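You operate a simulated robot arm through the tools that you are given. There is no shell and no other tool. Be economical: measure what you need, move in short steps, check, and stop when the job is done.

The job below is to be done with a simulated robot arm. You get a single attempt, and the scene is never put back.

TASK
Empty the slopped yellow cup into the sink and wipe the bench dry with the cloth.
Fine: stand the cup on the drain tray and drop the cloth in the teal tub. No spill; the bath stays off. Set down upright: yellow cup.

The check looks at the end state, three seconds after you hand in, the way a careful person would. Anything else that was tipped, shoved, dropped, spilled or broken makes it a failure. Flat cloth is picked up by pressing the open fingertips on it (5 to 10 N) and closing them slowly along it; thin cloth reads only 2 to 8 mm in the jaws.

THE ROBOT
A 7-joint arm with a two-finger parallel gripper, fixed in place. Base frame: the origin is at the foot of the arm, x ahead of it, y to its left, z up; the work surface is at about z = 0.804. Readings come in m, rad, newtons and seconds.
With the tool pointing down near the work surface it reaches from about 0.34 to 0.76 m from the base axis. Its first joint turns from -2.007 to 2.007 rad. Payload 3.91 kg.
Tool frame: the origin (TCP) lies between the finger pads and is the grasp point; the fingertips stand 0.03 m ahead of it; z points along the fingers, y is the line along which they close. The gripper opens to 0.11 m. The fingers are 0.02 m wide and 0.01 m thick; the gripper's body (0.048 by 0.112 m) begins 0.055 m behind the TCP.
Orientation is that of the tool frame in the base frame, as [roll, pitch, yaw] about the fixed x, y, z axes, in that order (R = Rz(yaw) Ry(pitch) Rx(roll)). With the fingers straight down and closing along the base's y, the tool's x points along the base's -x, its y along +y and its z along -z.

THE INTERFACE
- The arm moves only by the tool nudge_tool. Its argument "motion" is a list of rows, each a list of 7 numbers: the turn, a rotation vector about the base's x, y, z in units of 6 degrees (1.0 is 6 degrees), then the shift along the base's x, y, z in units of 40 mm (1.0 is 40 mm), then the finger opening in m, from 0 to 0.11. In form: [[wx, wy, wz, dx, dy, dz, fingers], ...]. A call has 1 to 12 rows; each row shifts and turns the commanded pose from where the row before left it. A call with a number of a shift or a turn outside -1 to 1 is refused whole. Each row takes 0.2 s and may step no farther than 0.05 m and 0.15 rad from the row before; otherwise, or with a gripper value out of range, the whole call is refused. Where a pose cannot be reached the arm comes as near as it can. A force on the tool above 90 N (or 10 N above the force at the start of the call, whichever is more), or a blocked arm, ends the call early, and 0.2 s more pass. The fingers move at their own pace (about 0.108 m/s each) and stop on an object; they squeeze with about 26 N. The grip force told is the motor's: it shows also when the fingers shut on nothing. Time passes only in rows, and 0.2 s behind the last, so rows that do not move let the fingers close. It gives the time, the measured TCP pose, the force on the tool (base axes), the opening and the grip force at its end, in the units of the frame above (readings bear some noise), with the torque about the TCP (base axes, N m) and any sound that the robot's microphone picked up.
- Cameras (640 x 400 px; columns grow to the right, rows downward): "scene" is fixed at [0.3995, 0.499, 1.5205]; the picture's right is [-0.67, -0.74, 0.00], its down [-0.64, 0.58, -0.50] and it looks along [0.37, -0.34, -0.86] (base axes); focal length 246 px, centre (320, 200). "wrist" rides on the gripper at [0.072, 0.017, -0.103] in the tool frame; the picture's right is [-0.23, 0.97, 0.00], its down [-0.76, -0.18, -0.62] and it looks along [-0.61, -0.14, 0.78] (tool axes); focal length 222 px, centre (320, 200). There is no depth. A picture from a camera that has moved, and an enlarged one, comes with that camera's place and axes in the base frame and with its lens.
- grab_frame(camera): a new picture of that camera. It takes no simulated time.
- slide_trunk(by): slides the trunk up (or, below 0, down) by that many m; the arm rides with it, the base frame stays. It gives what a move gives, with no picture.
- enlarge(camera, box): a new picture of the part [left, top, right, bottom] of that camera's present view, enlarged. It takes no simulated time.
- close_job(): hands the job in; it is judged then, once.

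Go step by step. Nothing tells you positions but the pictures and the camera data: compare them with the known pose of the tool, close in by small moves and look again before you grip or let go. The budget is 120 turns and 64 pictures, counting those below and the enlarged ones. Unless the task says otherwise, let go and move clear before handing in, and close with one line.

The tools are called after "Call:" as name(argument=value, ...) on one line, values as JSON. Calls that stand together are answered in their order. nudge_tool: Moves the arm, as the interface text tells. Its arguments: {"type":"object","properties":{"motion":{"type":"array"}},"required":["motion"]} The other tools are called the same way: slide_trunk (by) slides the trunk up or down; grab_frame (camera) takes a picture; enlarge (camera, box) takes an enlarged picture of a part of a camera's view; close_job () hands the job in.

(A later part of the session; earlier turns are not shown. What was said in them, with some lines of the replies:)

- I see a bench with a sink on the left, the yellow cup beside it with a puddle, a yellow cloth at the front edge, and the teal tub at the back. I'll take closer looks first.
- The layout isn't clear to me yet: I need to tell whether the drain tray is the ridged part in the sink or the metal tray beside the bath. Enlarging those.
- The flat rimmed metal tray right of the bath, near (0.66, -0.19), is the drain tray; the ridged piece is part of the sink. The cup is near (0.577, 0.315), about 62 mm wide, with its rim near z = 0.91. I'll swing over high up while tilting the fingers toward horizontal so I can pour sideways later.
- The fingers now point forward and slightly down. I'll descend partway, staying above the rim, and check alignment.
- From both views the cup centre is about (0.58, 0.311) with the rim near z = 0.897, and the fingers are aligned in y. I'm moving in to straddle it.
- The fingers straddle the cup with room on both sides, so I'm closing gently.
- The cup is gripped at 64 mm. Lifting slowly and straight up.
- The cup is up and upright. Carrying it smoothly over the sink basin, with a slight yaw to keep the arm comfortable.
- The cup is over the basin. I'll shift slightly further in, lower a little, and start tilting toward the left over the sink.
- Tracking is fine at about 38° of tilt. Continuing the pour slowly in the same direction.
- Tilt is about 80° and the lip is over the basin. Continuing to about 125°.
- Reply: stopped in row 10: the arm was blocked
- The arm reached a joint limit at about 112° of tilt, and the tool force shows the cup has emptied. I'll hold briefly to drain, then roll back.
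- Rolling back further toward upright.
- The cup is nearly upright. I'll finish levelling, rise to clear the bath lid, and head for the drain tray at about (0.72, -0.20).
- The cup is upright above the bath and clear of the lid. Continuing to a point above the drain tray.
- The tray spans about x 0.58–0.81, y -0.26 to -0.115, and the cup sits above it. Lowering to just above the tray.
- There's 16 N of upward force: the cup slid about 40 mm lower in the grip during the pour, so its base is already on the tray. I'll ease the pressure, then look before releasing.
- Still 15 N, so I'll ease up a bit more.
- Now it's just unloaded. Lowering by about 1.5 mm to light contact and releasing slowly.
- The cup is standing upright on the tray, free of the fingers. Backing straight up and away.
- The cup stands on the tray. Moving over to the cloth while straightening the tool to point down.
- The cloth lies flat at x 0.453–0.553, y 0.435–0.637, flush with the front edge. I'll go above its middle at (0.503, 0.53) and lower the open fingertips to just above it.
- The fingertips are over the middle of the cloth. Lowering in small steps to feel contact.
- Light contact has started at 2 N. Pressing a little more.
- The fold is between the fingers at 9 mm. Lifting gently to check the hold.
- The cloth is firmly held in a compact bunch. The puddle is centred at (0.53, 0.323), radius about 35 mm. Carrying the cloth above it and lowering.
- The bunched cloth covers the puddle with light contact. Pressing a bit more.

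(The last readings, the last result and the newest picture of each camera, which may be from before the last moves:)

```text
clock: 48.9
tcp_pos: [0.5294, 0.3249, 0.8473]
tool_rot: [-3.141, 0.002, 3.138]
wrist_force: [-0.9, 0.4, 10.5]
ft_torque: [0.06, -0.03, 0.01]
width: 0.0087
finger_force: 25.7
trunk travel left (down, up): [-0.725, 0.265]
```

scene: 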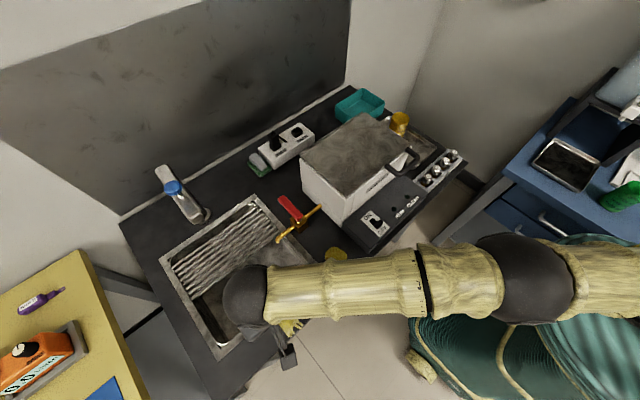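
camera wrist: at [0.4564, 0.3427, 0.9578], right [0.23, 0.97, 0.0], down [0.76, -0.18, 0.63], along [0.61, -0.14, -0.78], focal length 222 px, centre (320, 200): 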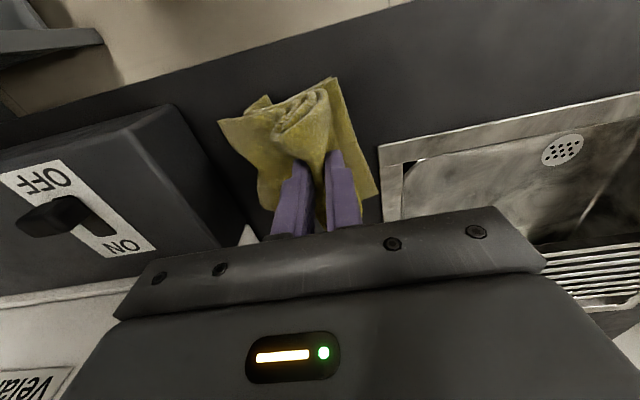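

About 10 N, good for wiping. Sweeping over the puddle area.

Call:
nudge_tool(motion=[[0, 0, 0, -0.5, 0, 0, 0], [0, 0, 0, -0.4, 0, 0, 0], [0, 0, 0, 0, -0.5, 0, 0], [0, 0, 0, 0.7, 0, 0, 0], [0, 0, 0, 0.7, 0, 0, 0], [0, 0, 0, 0.4, 0, 0, 0], [0, 0, 0, 0, 0.5, 0, 0], [0, 0, 0, 0, 0.6, 0, 0], [0, 0, 0, -0.7, 0, 0, 0], [0, 0, 0, -0.7, 0, 0, 0], [0, 0, 0, -0.4, 0, 0, 0], [0, 0, 0, 0.4, -0.5, 0, 0]])

Call:
grab_frame(camera="wrist")

```text
clock: 51.5
tcp_pos: [0.5118, 0.328, 0.8485]
tool_rot: [-3.141, 0.002, 3.138]
wrist_force: [0.8, -0.7, 7.5]
ft_torque: [0.01, -0.03, 0.02]
width: 0.0087
finger_force: 26.1
trunk travel left (down, up): [-0.725, 0.265]
```

```text
26 pictures are left
camera wrist: at [0.4387, 0.3455, 0.9504], right [0.23, 0.97, 0.0], down [0.76, -0.18, 0.62], along [0.61, -0.15, -0.78], focal length 222 px, centre (320, 200)
```

wrist: 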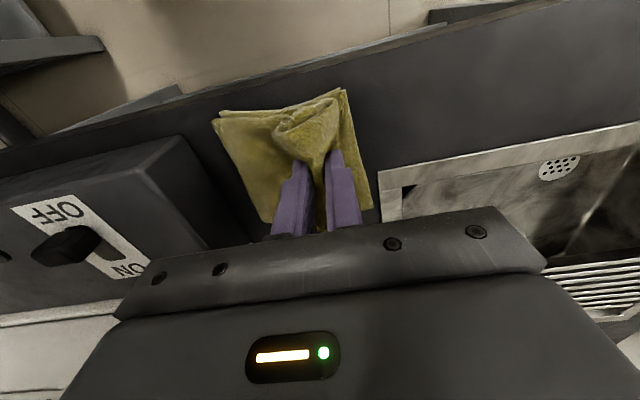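

Lifting straight up to see whether the bench is dry.

Call:
nudge_tool(motion=[[0, 0, 0, 0, 0, 0.5, 0], [0, 0, 0, -0.5, 0, 0.8, 0], [0, 0, 0, -0.5, 0.5, 0.8, 0], [0, 0, 0, -0.5, 0.9, 0.8, 0], [0, 0, 0, -0.2, 0.9, 0.3, 0], [0, 0, 0, 0, 0.9, 0.3, 0]])

Call:
grab_frame(camera="wrist")

Call:
enlarge(camera="scene", box=[240, 160, 400, 300])

```text
refused: row 4 steps farther than a row can; nothing moved
```

```text
25 pictures are left
camera wrist: at [0.4387, 0.3455, 0.9504], right [0.23, 0.97, 0.0], down [0.76, -0.18, 0.62], along [0.61, -0.15, -0.78], focal length 222 px, centre (320, 200)
```

wrist: 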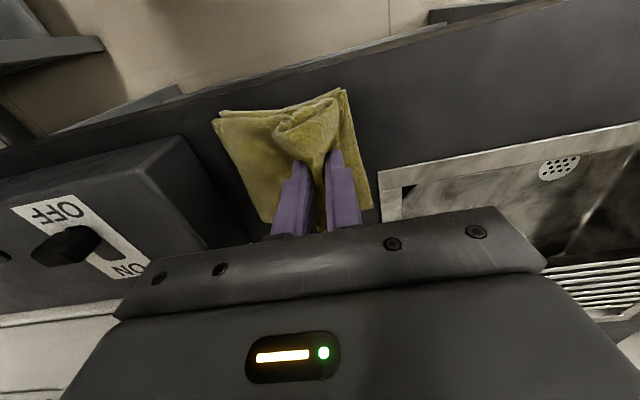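

```text
2.86 times, centred on (320, 230) of scene
camera zoom: at [0.3995, 0.499, 1.5205], right [-0.67, -0.74, 0.0], down [-0.64, 0.58, -0.5], along [0.37, -0.34, -0.86], focal length 704 px, centre (320, 114)
```

zoom: 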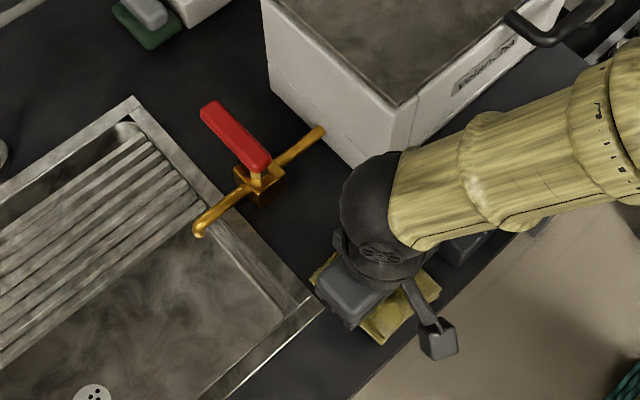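

That call was refused because one step was too long; I'm repeating it with shorter steps.

Call:
nudge_tool(motion=[[0, 0, 0, 0, 0, 0.5, 0], [0, 0, 0, -0.3, 0, 0.8, 0], [0, 0, 0, -0.3, 0.4, 0.8, 0], [0, 0, 0, -0.3, 0.7, 0.8, 0], [0, 0, 0, -0.2, 0.9, 0.3, 0], [0, 0, 0, 0, 0.9, 0.3, 0], [0, 0, 0, 0, 0.9, 0.3, 0]])

Call:
grab_frame(camera="wrist")

Call:
enlarge(camera="scene", box=[240, 160, 400, 300])

```text
clock: 53.1
tcp_pos: [0.4689, 0.4848, 0.9987]
tool_rot: [-3.138, 0.001, 3.141]
wrist_force: [-0.1, 0.3, 0.0]
ft_torque: [0.01, -0.01, -0.01]
width: 0.0088
finger_force: 26.3
trunk travel left (down, up): [-0.725, 0.265]
```

```text
23 pictures are left
camera wrist: at [0.3959, 0.5002, 1.1017], right [0.23, 0.97, 0.0], down [0.76, -0.18, 0.63], along [0.61, -0.15, -0.78], focal length 222 px, centre (320, 200)
```

wrist: 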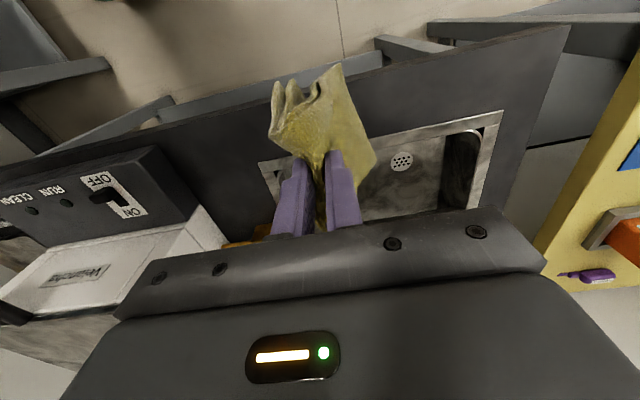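

```text
2.86 times, centred on (320, 230) of scene
camera zoom: at [0.3995, 0.499, 1.5205], right [-0.67, -0.74, 0.0], down [-0.64, 0.58, -0.5], along [0.37, -0.34, -0.86], focal length 704 px, centre (320, 114)
```

zoom: 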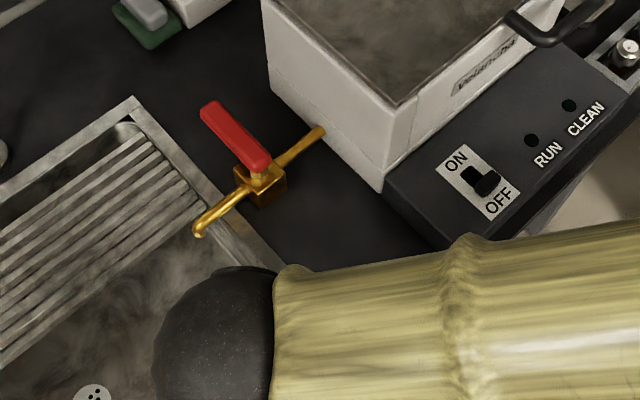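

Call:
enlarge(camera="wrist", box=[120, 60, 320, 240])

```text
2.22 times, centred on (220, 150) of wrist
camera zoom: at [0.3959, 0.5002, 1.1017], right [0.23, 0.97, 0.0], down [0.76, -0.18, 0.63], along [0.61, -0.15, -0.78], focal length 494 px, centre (542, 311)
```

zoom: 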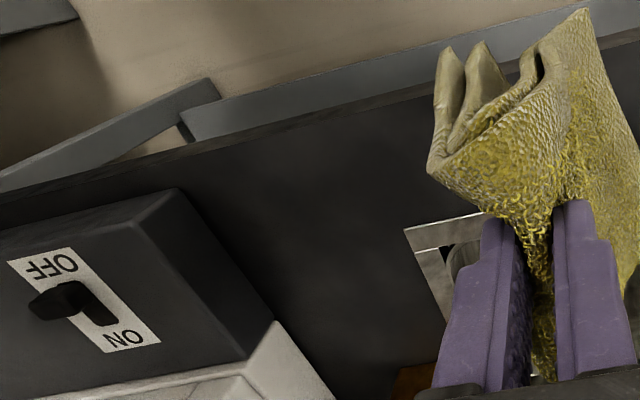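

The bench is dry and the wet cloth is held. The tub spans about x 0.85–0.97, y -0.27 to -0.11, with its rim near z = 0.855. Rising and moving over the bath, clear of the lid.

Call:
nudge_tool(motion=[[0, 0, 0, 0.1, -0.4, 0.8, 0], [0, 0, 0, 0.1, -0.5, 0.8, 0], [0, 0, 0, 0.1, -0.5, 0.8, 0], [0, 0, 0, 0.1, -0.5, 0.8, 0], [0, 0, 0, 0.1, -0.5, 0.8, 0], [0, 0, 0, 0.3, -0.95, 0.1, 0], [0, 0, 0, 0.3, -0.95, 0, 0], [0, -0.7, 0, 0.3, -0.95, 0, 0], [0, -0.8, 0, 0.3, -0.95, 0, 0], [0, -0.8, 0, 0.3, -0.95, 0, 0], [0, -0.8, 0, 0.3, -0.95, 0, 0], [0, -0.8, 0, 0.3, -0.95, 0, 0]])

Call:
grab_frame(camera="scene")

```text
clock: 55.7
tcp_pos: [0.5733, 0.1195, 1.164]
tool_rot: [-3.141, 0.411, 3.139]
wrist_force: [-0.8, 0.0, -0.6]
ft_torque: [0.05, 0.0, 0.02]
width: 0.0088
finger_force: 26.3
trunk travel left (down, up): [-0.725, 0.265]
```

```text
20 pictures are left
```

scene: 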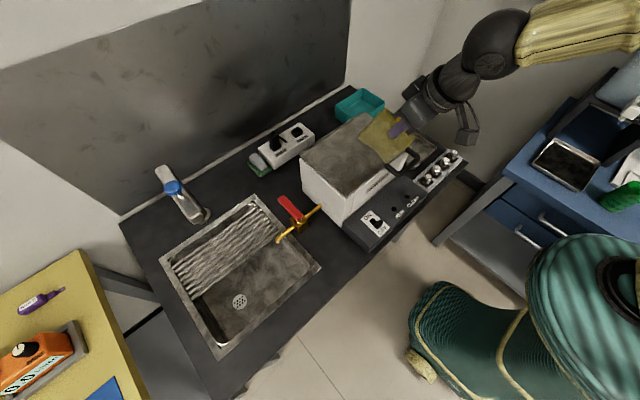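

The scene confirms the bench is dry. Continuing toward the tub, still high, with the tool tilting forward.

Call:
nudge_tool(motion=[[0, -0.55, -0.15, 0.65, -0.68, 0, 0], [0, -0.55, -0.15, 0.65, -0.68, 0, 0], [0, -0.55, -0.15, 0.65, -0.68, 0, 0], [0, -0.55, -0.15, 0.65, -0.68, 0, 0], [0, -0.55, -0.15, 0.65, -0.68, 0, 0], [0, -0.55, -0.15, 0.65, -0.68, 0, 0], [0, -0.55, -0.15, 0.65, -0.68, 0, 0], [0, -0.55, -0.15, 0.65, -0.68, 0, 0], [0, -0.55, -0.15, 0.65, -0.68, 0, 0], [0, -0.55, -0.15, 0.65, -0.68, 0, 0], [0, -0.55, -0.15, 0.65, -0.68, 0, 0]])

Call:
enlarge(camera="scene", box=[320, 40, 480, 180])

```text
clock: 58.1
tcp_pos: [0.8579, -0.1792, 1.1597]
tool_rot: [3.036, 1.04, 2.883]
wrist_force: [0.6, -0.6, -0.3]
ft_torque: [-0.02, 0.04, 0.07]
width: 0.0086
finger_force: 26.4
trunk travel left (down, up): [-0.725, 0.265]
```

```text
2.86 times, centred on (400, 110) of scene
camera zoom: at [0.3995, 0.499, 1.5205], right [-0.67, -0.74, 0.0], down [-0.64, 0.58, -0.5], along [0.37, -0.34, -0.86], focal length 704 px, centre (91, 457)
```

zoom: 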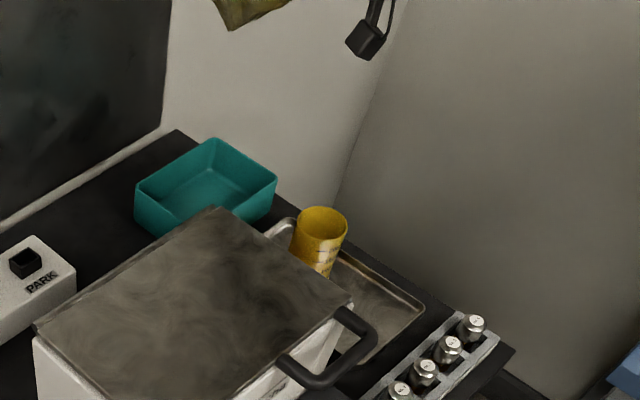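

The pose is reachable. The cup stands upright beside the tub. Lowering so the cloth hangs just above the tub's opening.

Call:
nudge_tool(motion=[[0, 0, 0, 0.1, 0, -0.5, 0], [0, 0, 0, 0.2, 0, -0.8, 0], [0, 0, 0, 0.2, 0, -0.8, 0], [0, 0, 0, 0.1, 0, -0.7, 0], [0, 0, 0, 0, 0, -0.6, 0]])

Call:
enlarge(camera="scene", box=[320, 40, 480, 180])

Call:
grab_frame(camera="wrist")

```text
clock: 59.3
tcp_pos: [0.8787, -0.1792, 1.0265]
tool_rot: [3.038, 1.04, 2.887]
wrist_force: [0.4, -0.3, -0.3]
ft_torque: [-0.02, 0.02, 0.1]
width: 0.0087
finger_force: 25.9
trunk travel left (down, up): [-0.725, 0.265]
```

```text
2.86 times, centred on (400, 110) of scene
camera zoom: at [0.3995, 0.499, 1.5205], right [-0.67, -0.74, 0.0], down [-0.64, 0.58, -0.5], along [0.37, -0.34, -0.86], focal length 704 px, centre (91, 457)
```

zoom: 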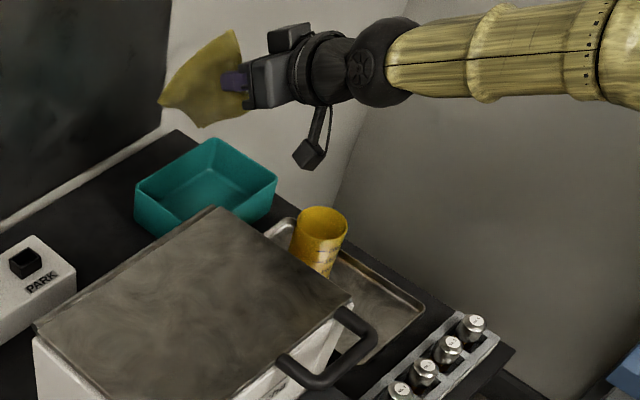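

```text
17 pictures are left
camera wrist: at [0.7572, -0.1419, 1.0167], right [0.27, 0.93, 0.25], down [-0.19, -0.2, 0.96], along [0.94, -0.31, 0.12], focal length 222 px, centre (320, 200)
```

wrist: 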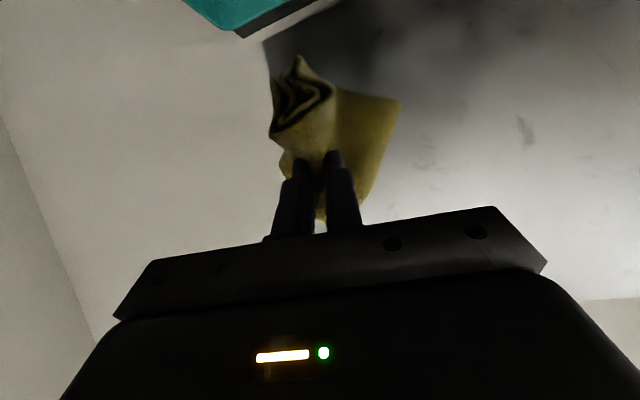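

The damp cloth holds its shape and sticks forward about 8 cm, so its centre is near x = 0.93. I'll pull back 3 cm to centre it over the tub and lower a bit more.

Call:
nudge_tool(motion=[[0, 0, 0, -0.35, -0.1, -0.2, 0], [0, 0, 0, -0.35, -0.1, -0.3, 0], [0, 0, 0, 0, 0, -0.5, 0], [0, 0, 0, 0, 0, -0.4, 0], [0, 0, 0, 0, 0, 0, 0]])

Call:
enlarge(camera="scene", box=[320, 40, 480, 180])

Call:
grab_frame(camera="wrist")

```text
clock: 60.5
tcp_pos: [0.8523, -0.1872, 0.972]
tool_rot: [3.035, 1.038, 2.885]
wrist_force: [-0.1, 0.1, 0.1]
ft_torque: [-0.07, 0.03, 0.11]
width: 0.0085
finger_force: 26.4
trunk travel left (down, up): [-0.725, 0.265]
```

```text
2.86 times, centred on (400, 110) of scene
camera zoom: at [0.3995, 0.499, 1.5205], right [-0.67, -0.74, 0.0], down [-0.64, 0.58, -0.5], along [0.37, -0.34, -0.86], focal length 704 px, centre (91, 457)
```

zoom: 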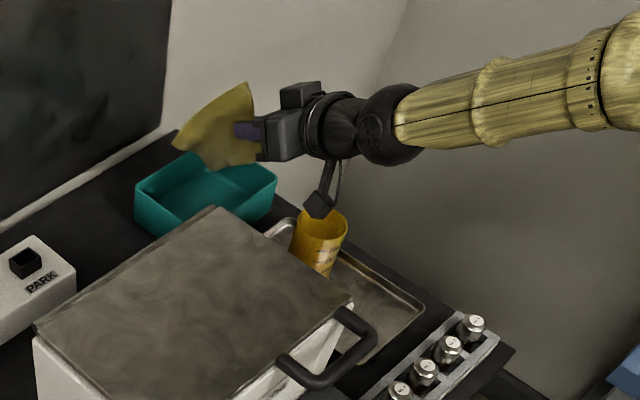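

```text
15 pictures are left
camera wrist: at [0.73, -0.1501, 0.9614], right [0.27, 0.93, 0.25], down [-0.19, -0.2, 0.96], along [0.94, -0.31, 0.12], focal length 222 px, centre (320, 200)
```

wrist: 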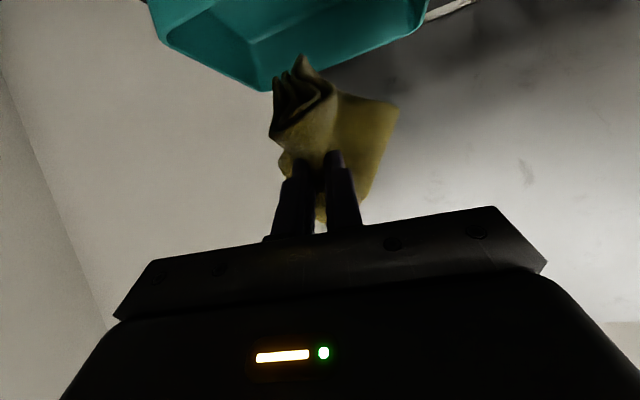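

The cloth spans about x 0.85–0.94, y -0.23 to -0.13, inside the tub opening except tight at the near rim. I'll shift 15 mm forward and release.

Call:
nudge_tool(motion=[[0, 0, 0, 0.4, 0.05, 0, 0], [0, 0, 0, 0, 0, 0, 0], [0, 0, 0, 0, 0, 0, 0.015], [0, 0, 0, 0, 0, 0, 0.03], [0, 0, 0, 0, 0, 0, 0.05], [0, 0, 0, 0, 0, 0, 0.05], [0, 0, 0, 0, 0, 0, 0.05]])

Call:
enlarge(camera="scene", box=[320, 40, 480, 180])

```text
clock: 62.1
tcp_pos: [0.8686, -0.1867, 0.9724]
tool_rot: [3.035, 1.039, 2.885]
wrist_force: [0.3, 0.0, -0.1]
ft_torque: [-0.03, 0.03, 0.01]
width: 0.0499
finger_force: 0.1
trunk travel left (down, up): [-0.725, 0.265]
```

```text
2.86 times, centred on (400, 110) of scene
camera zoom: at [0.3995, 0.499, 1.5205], right [-0.67, -0.74, 0.0], down [-0.64, 0.58, -0.5], along [0.37, -0.34, -0.86], focal length 704 px, centre (91, 457)
```

zoom: 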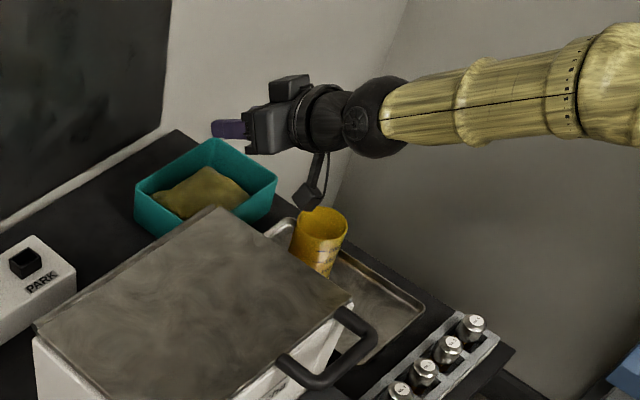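

The cloth lies inside the tub. Raising straight up and backing clear, then a final check.

Call:
nudge_tool(motion=[[0, 0, 0, 0, 0, 0.6, 0.05], [0, 0, 0, 0, 0, 1, 0.05], [0, 0, 0, 0, 0, 1, 0.05], [0, 0, 0, -0.2, 0, 0.9, 0.05], [0, 0, 0, -0.5, 0.5, 0.5, 0.05], [0, 0, 0, -0.7, 0.6, 0, 0.05], [0, 0, 0, -0.7, 0.6, 0, 0.05], [0, 0, 0, -0.7, 0.6, 0, 0.05], [0, 0, 0, -0.7, 0.6, 0, 0.05]])

Call:
grab_frame(camera="scene")

Call:
enlarge(camera="scene", box=[380, 80, 460, 150])

Call:
enlarge(camera="scene", box=[150, 180, 390, 380])

```text
clock: 64.1
tcp_pos: [0.7265, -0.0696, 1.1283]
tool_rot: [3.038, 1.038, 2.886]
wrist_force: [0.6, 0.1, 0.8]
ft_torque: [-0.02, -0.01, 0.03]
width: 0.0501
finger_force: 0.1
trunk travel left (down, up): [-0.725, 0.265]
```

```text
13 pictures are left
```

scene: 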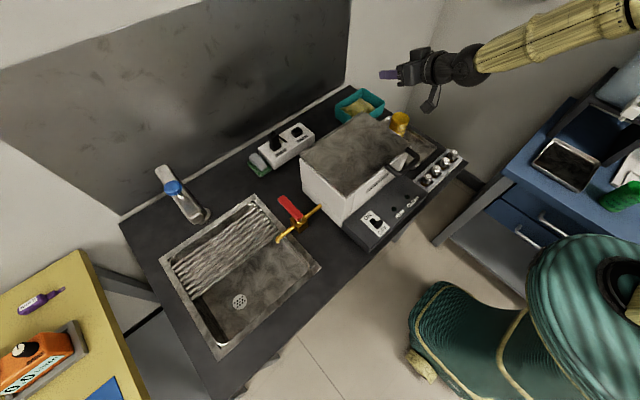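

```text
5.71 times, centred on (420, 115) of scene
camera zoom: at [0.3995, 0.499, 1.5205], right [-0.67, -0.74, 0.0], down [-0.64, 0.58, -0.5], along [0.37, -0.34, -0.86], focal length 1408 px, centre (-251, 686)
```

zoom: 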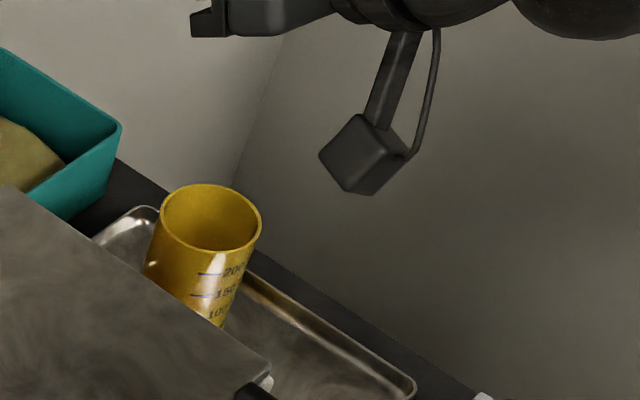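

```text
2.00 times, centred on (270, 280) of scene
camera zoom: at [0.3995, 0.499, 1.5205], right [-0.67, -0.74, 0.0], down [-0.64, 0.58, -0.5], along [0.37, -0.34, -0.86], focal length 493 px, centre (420, 40)
```

zoom: 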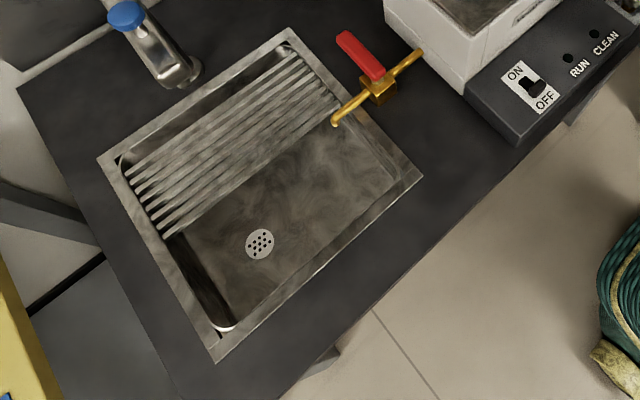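

Everything looks right, but before handing in I want one closer look at the ridged sink part and at the tray, to be sure which one is the drain tray.

Call:
enlarge(camera="scene", box=[160, 190, 290, 290])

Call:
enlarge(camera="scene", box=[250, 100, 450, 220])

```text
4.00 times, centred on (225, 240) of scene
camera zoom: at [0.3995, 0.499, 1.5205], right [-0.67, -0.74, 0.0], down [-0.64, 0.58, -0.5], along [0.37, -0.34, -0.86], focal length 986 px, centre (700, 40)
```

zoom: 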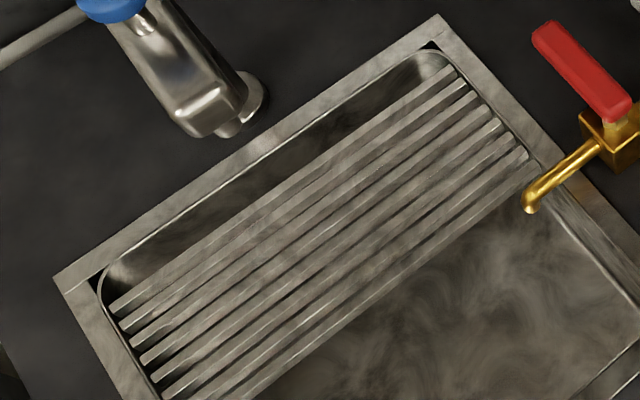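

```text
3.20 times, centred on (350, 160) of scene
camera zoom: at [0.3995, 0.499, 1.5205], right [-0.67, -0.74, 0.0], down [-0.64, 0.58, -0.5], along [0.37, -0.34, -0.86], focal length 788 px, centre (224, 328)
```

zoom: 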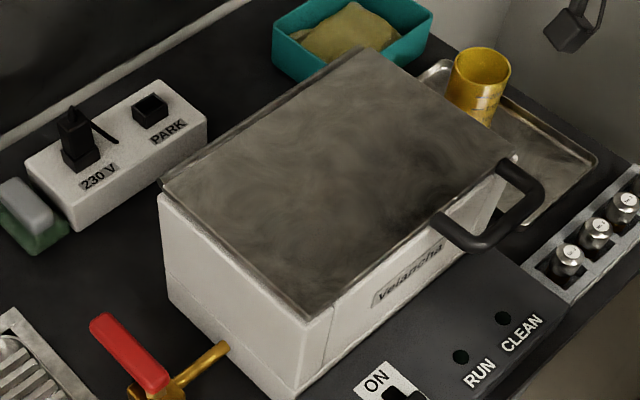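

The ridged piece is an open bar grid inside the sink, so the rimmed steel tray where the cup now stands is the drain tray. The cup is upright and empty, the bench is dry, the cloth is in the tub, and the bath switch hasn't been touched. Handing in.

Call:
close_job()

```text
The job is handed in.
```

I emptied the yellow cup into the sink and stood it upright on the steel tray beside the bath, which I took to be the drain tray; the bench is wiped dry, the cloth is in the teal tub, and I never touched the bath switch.
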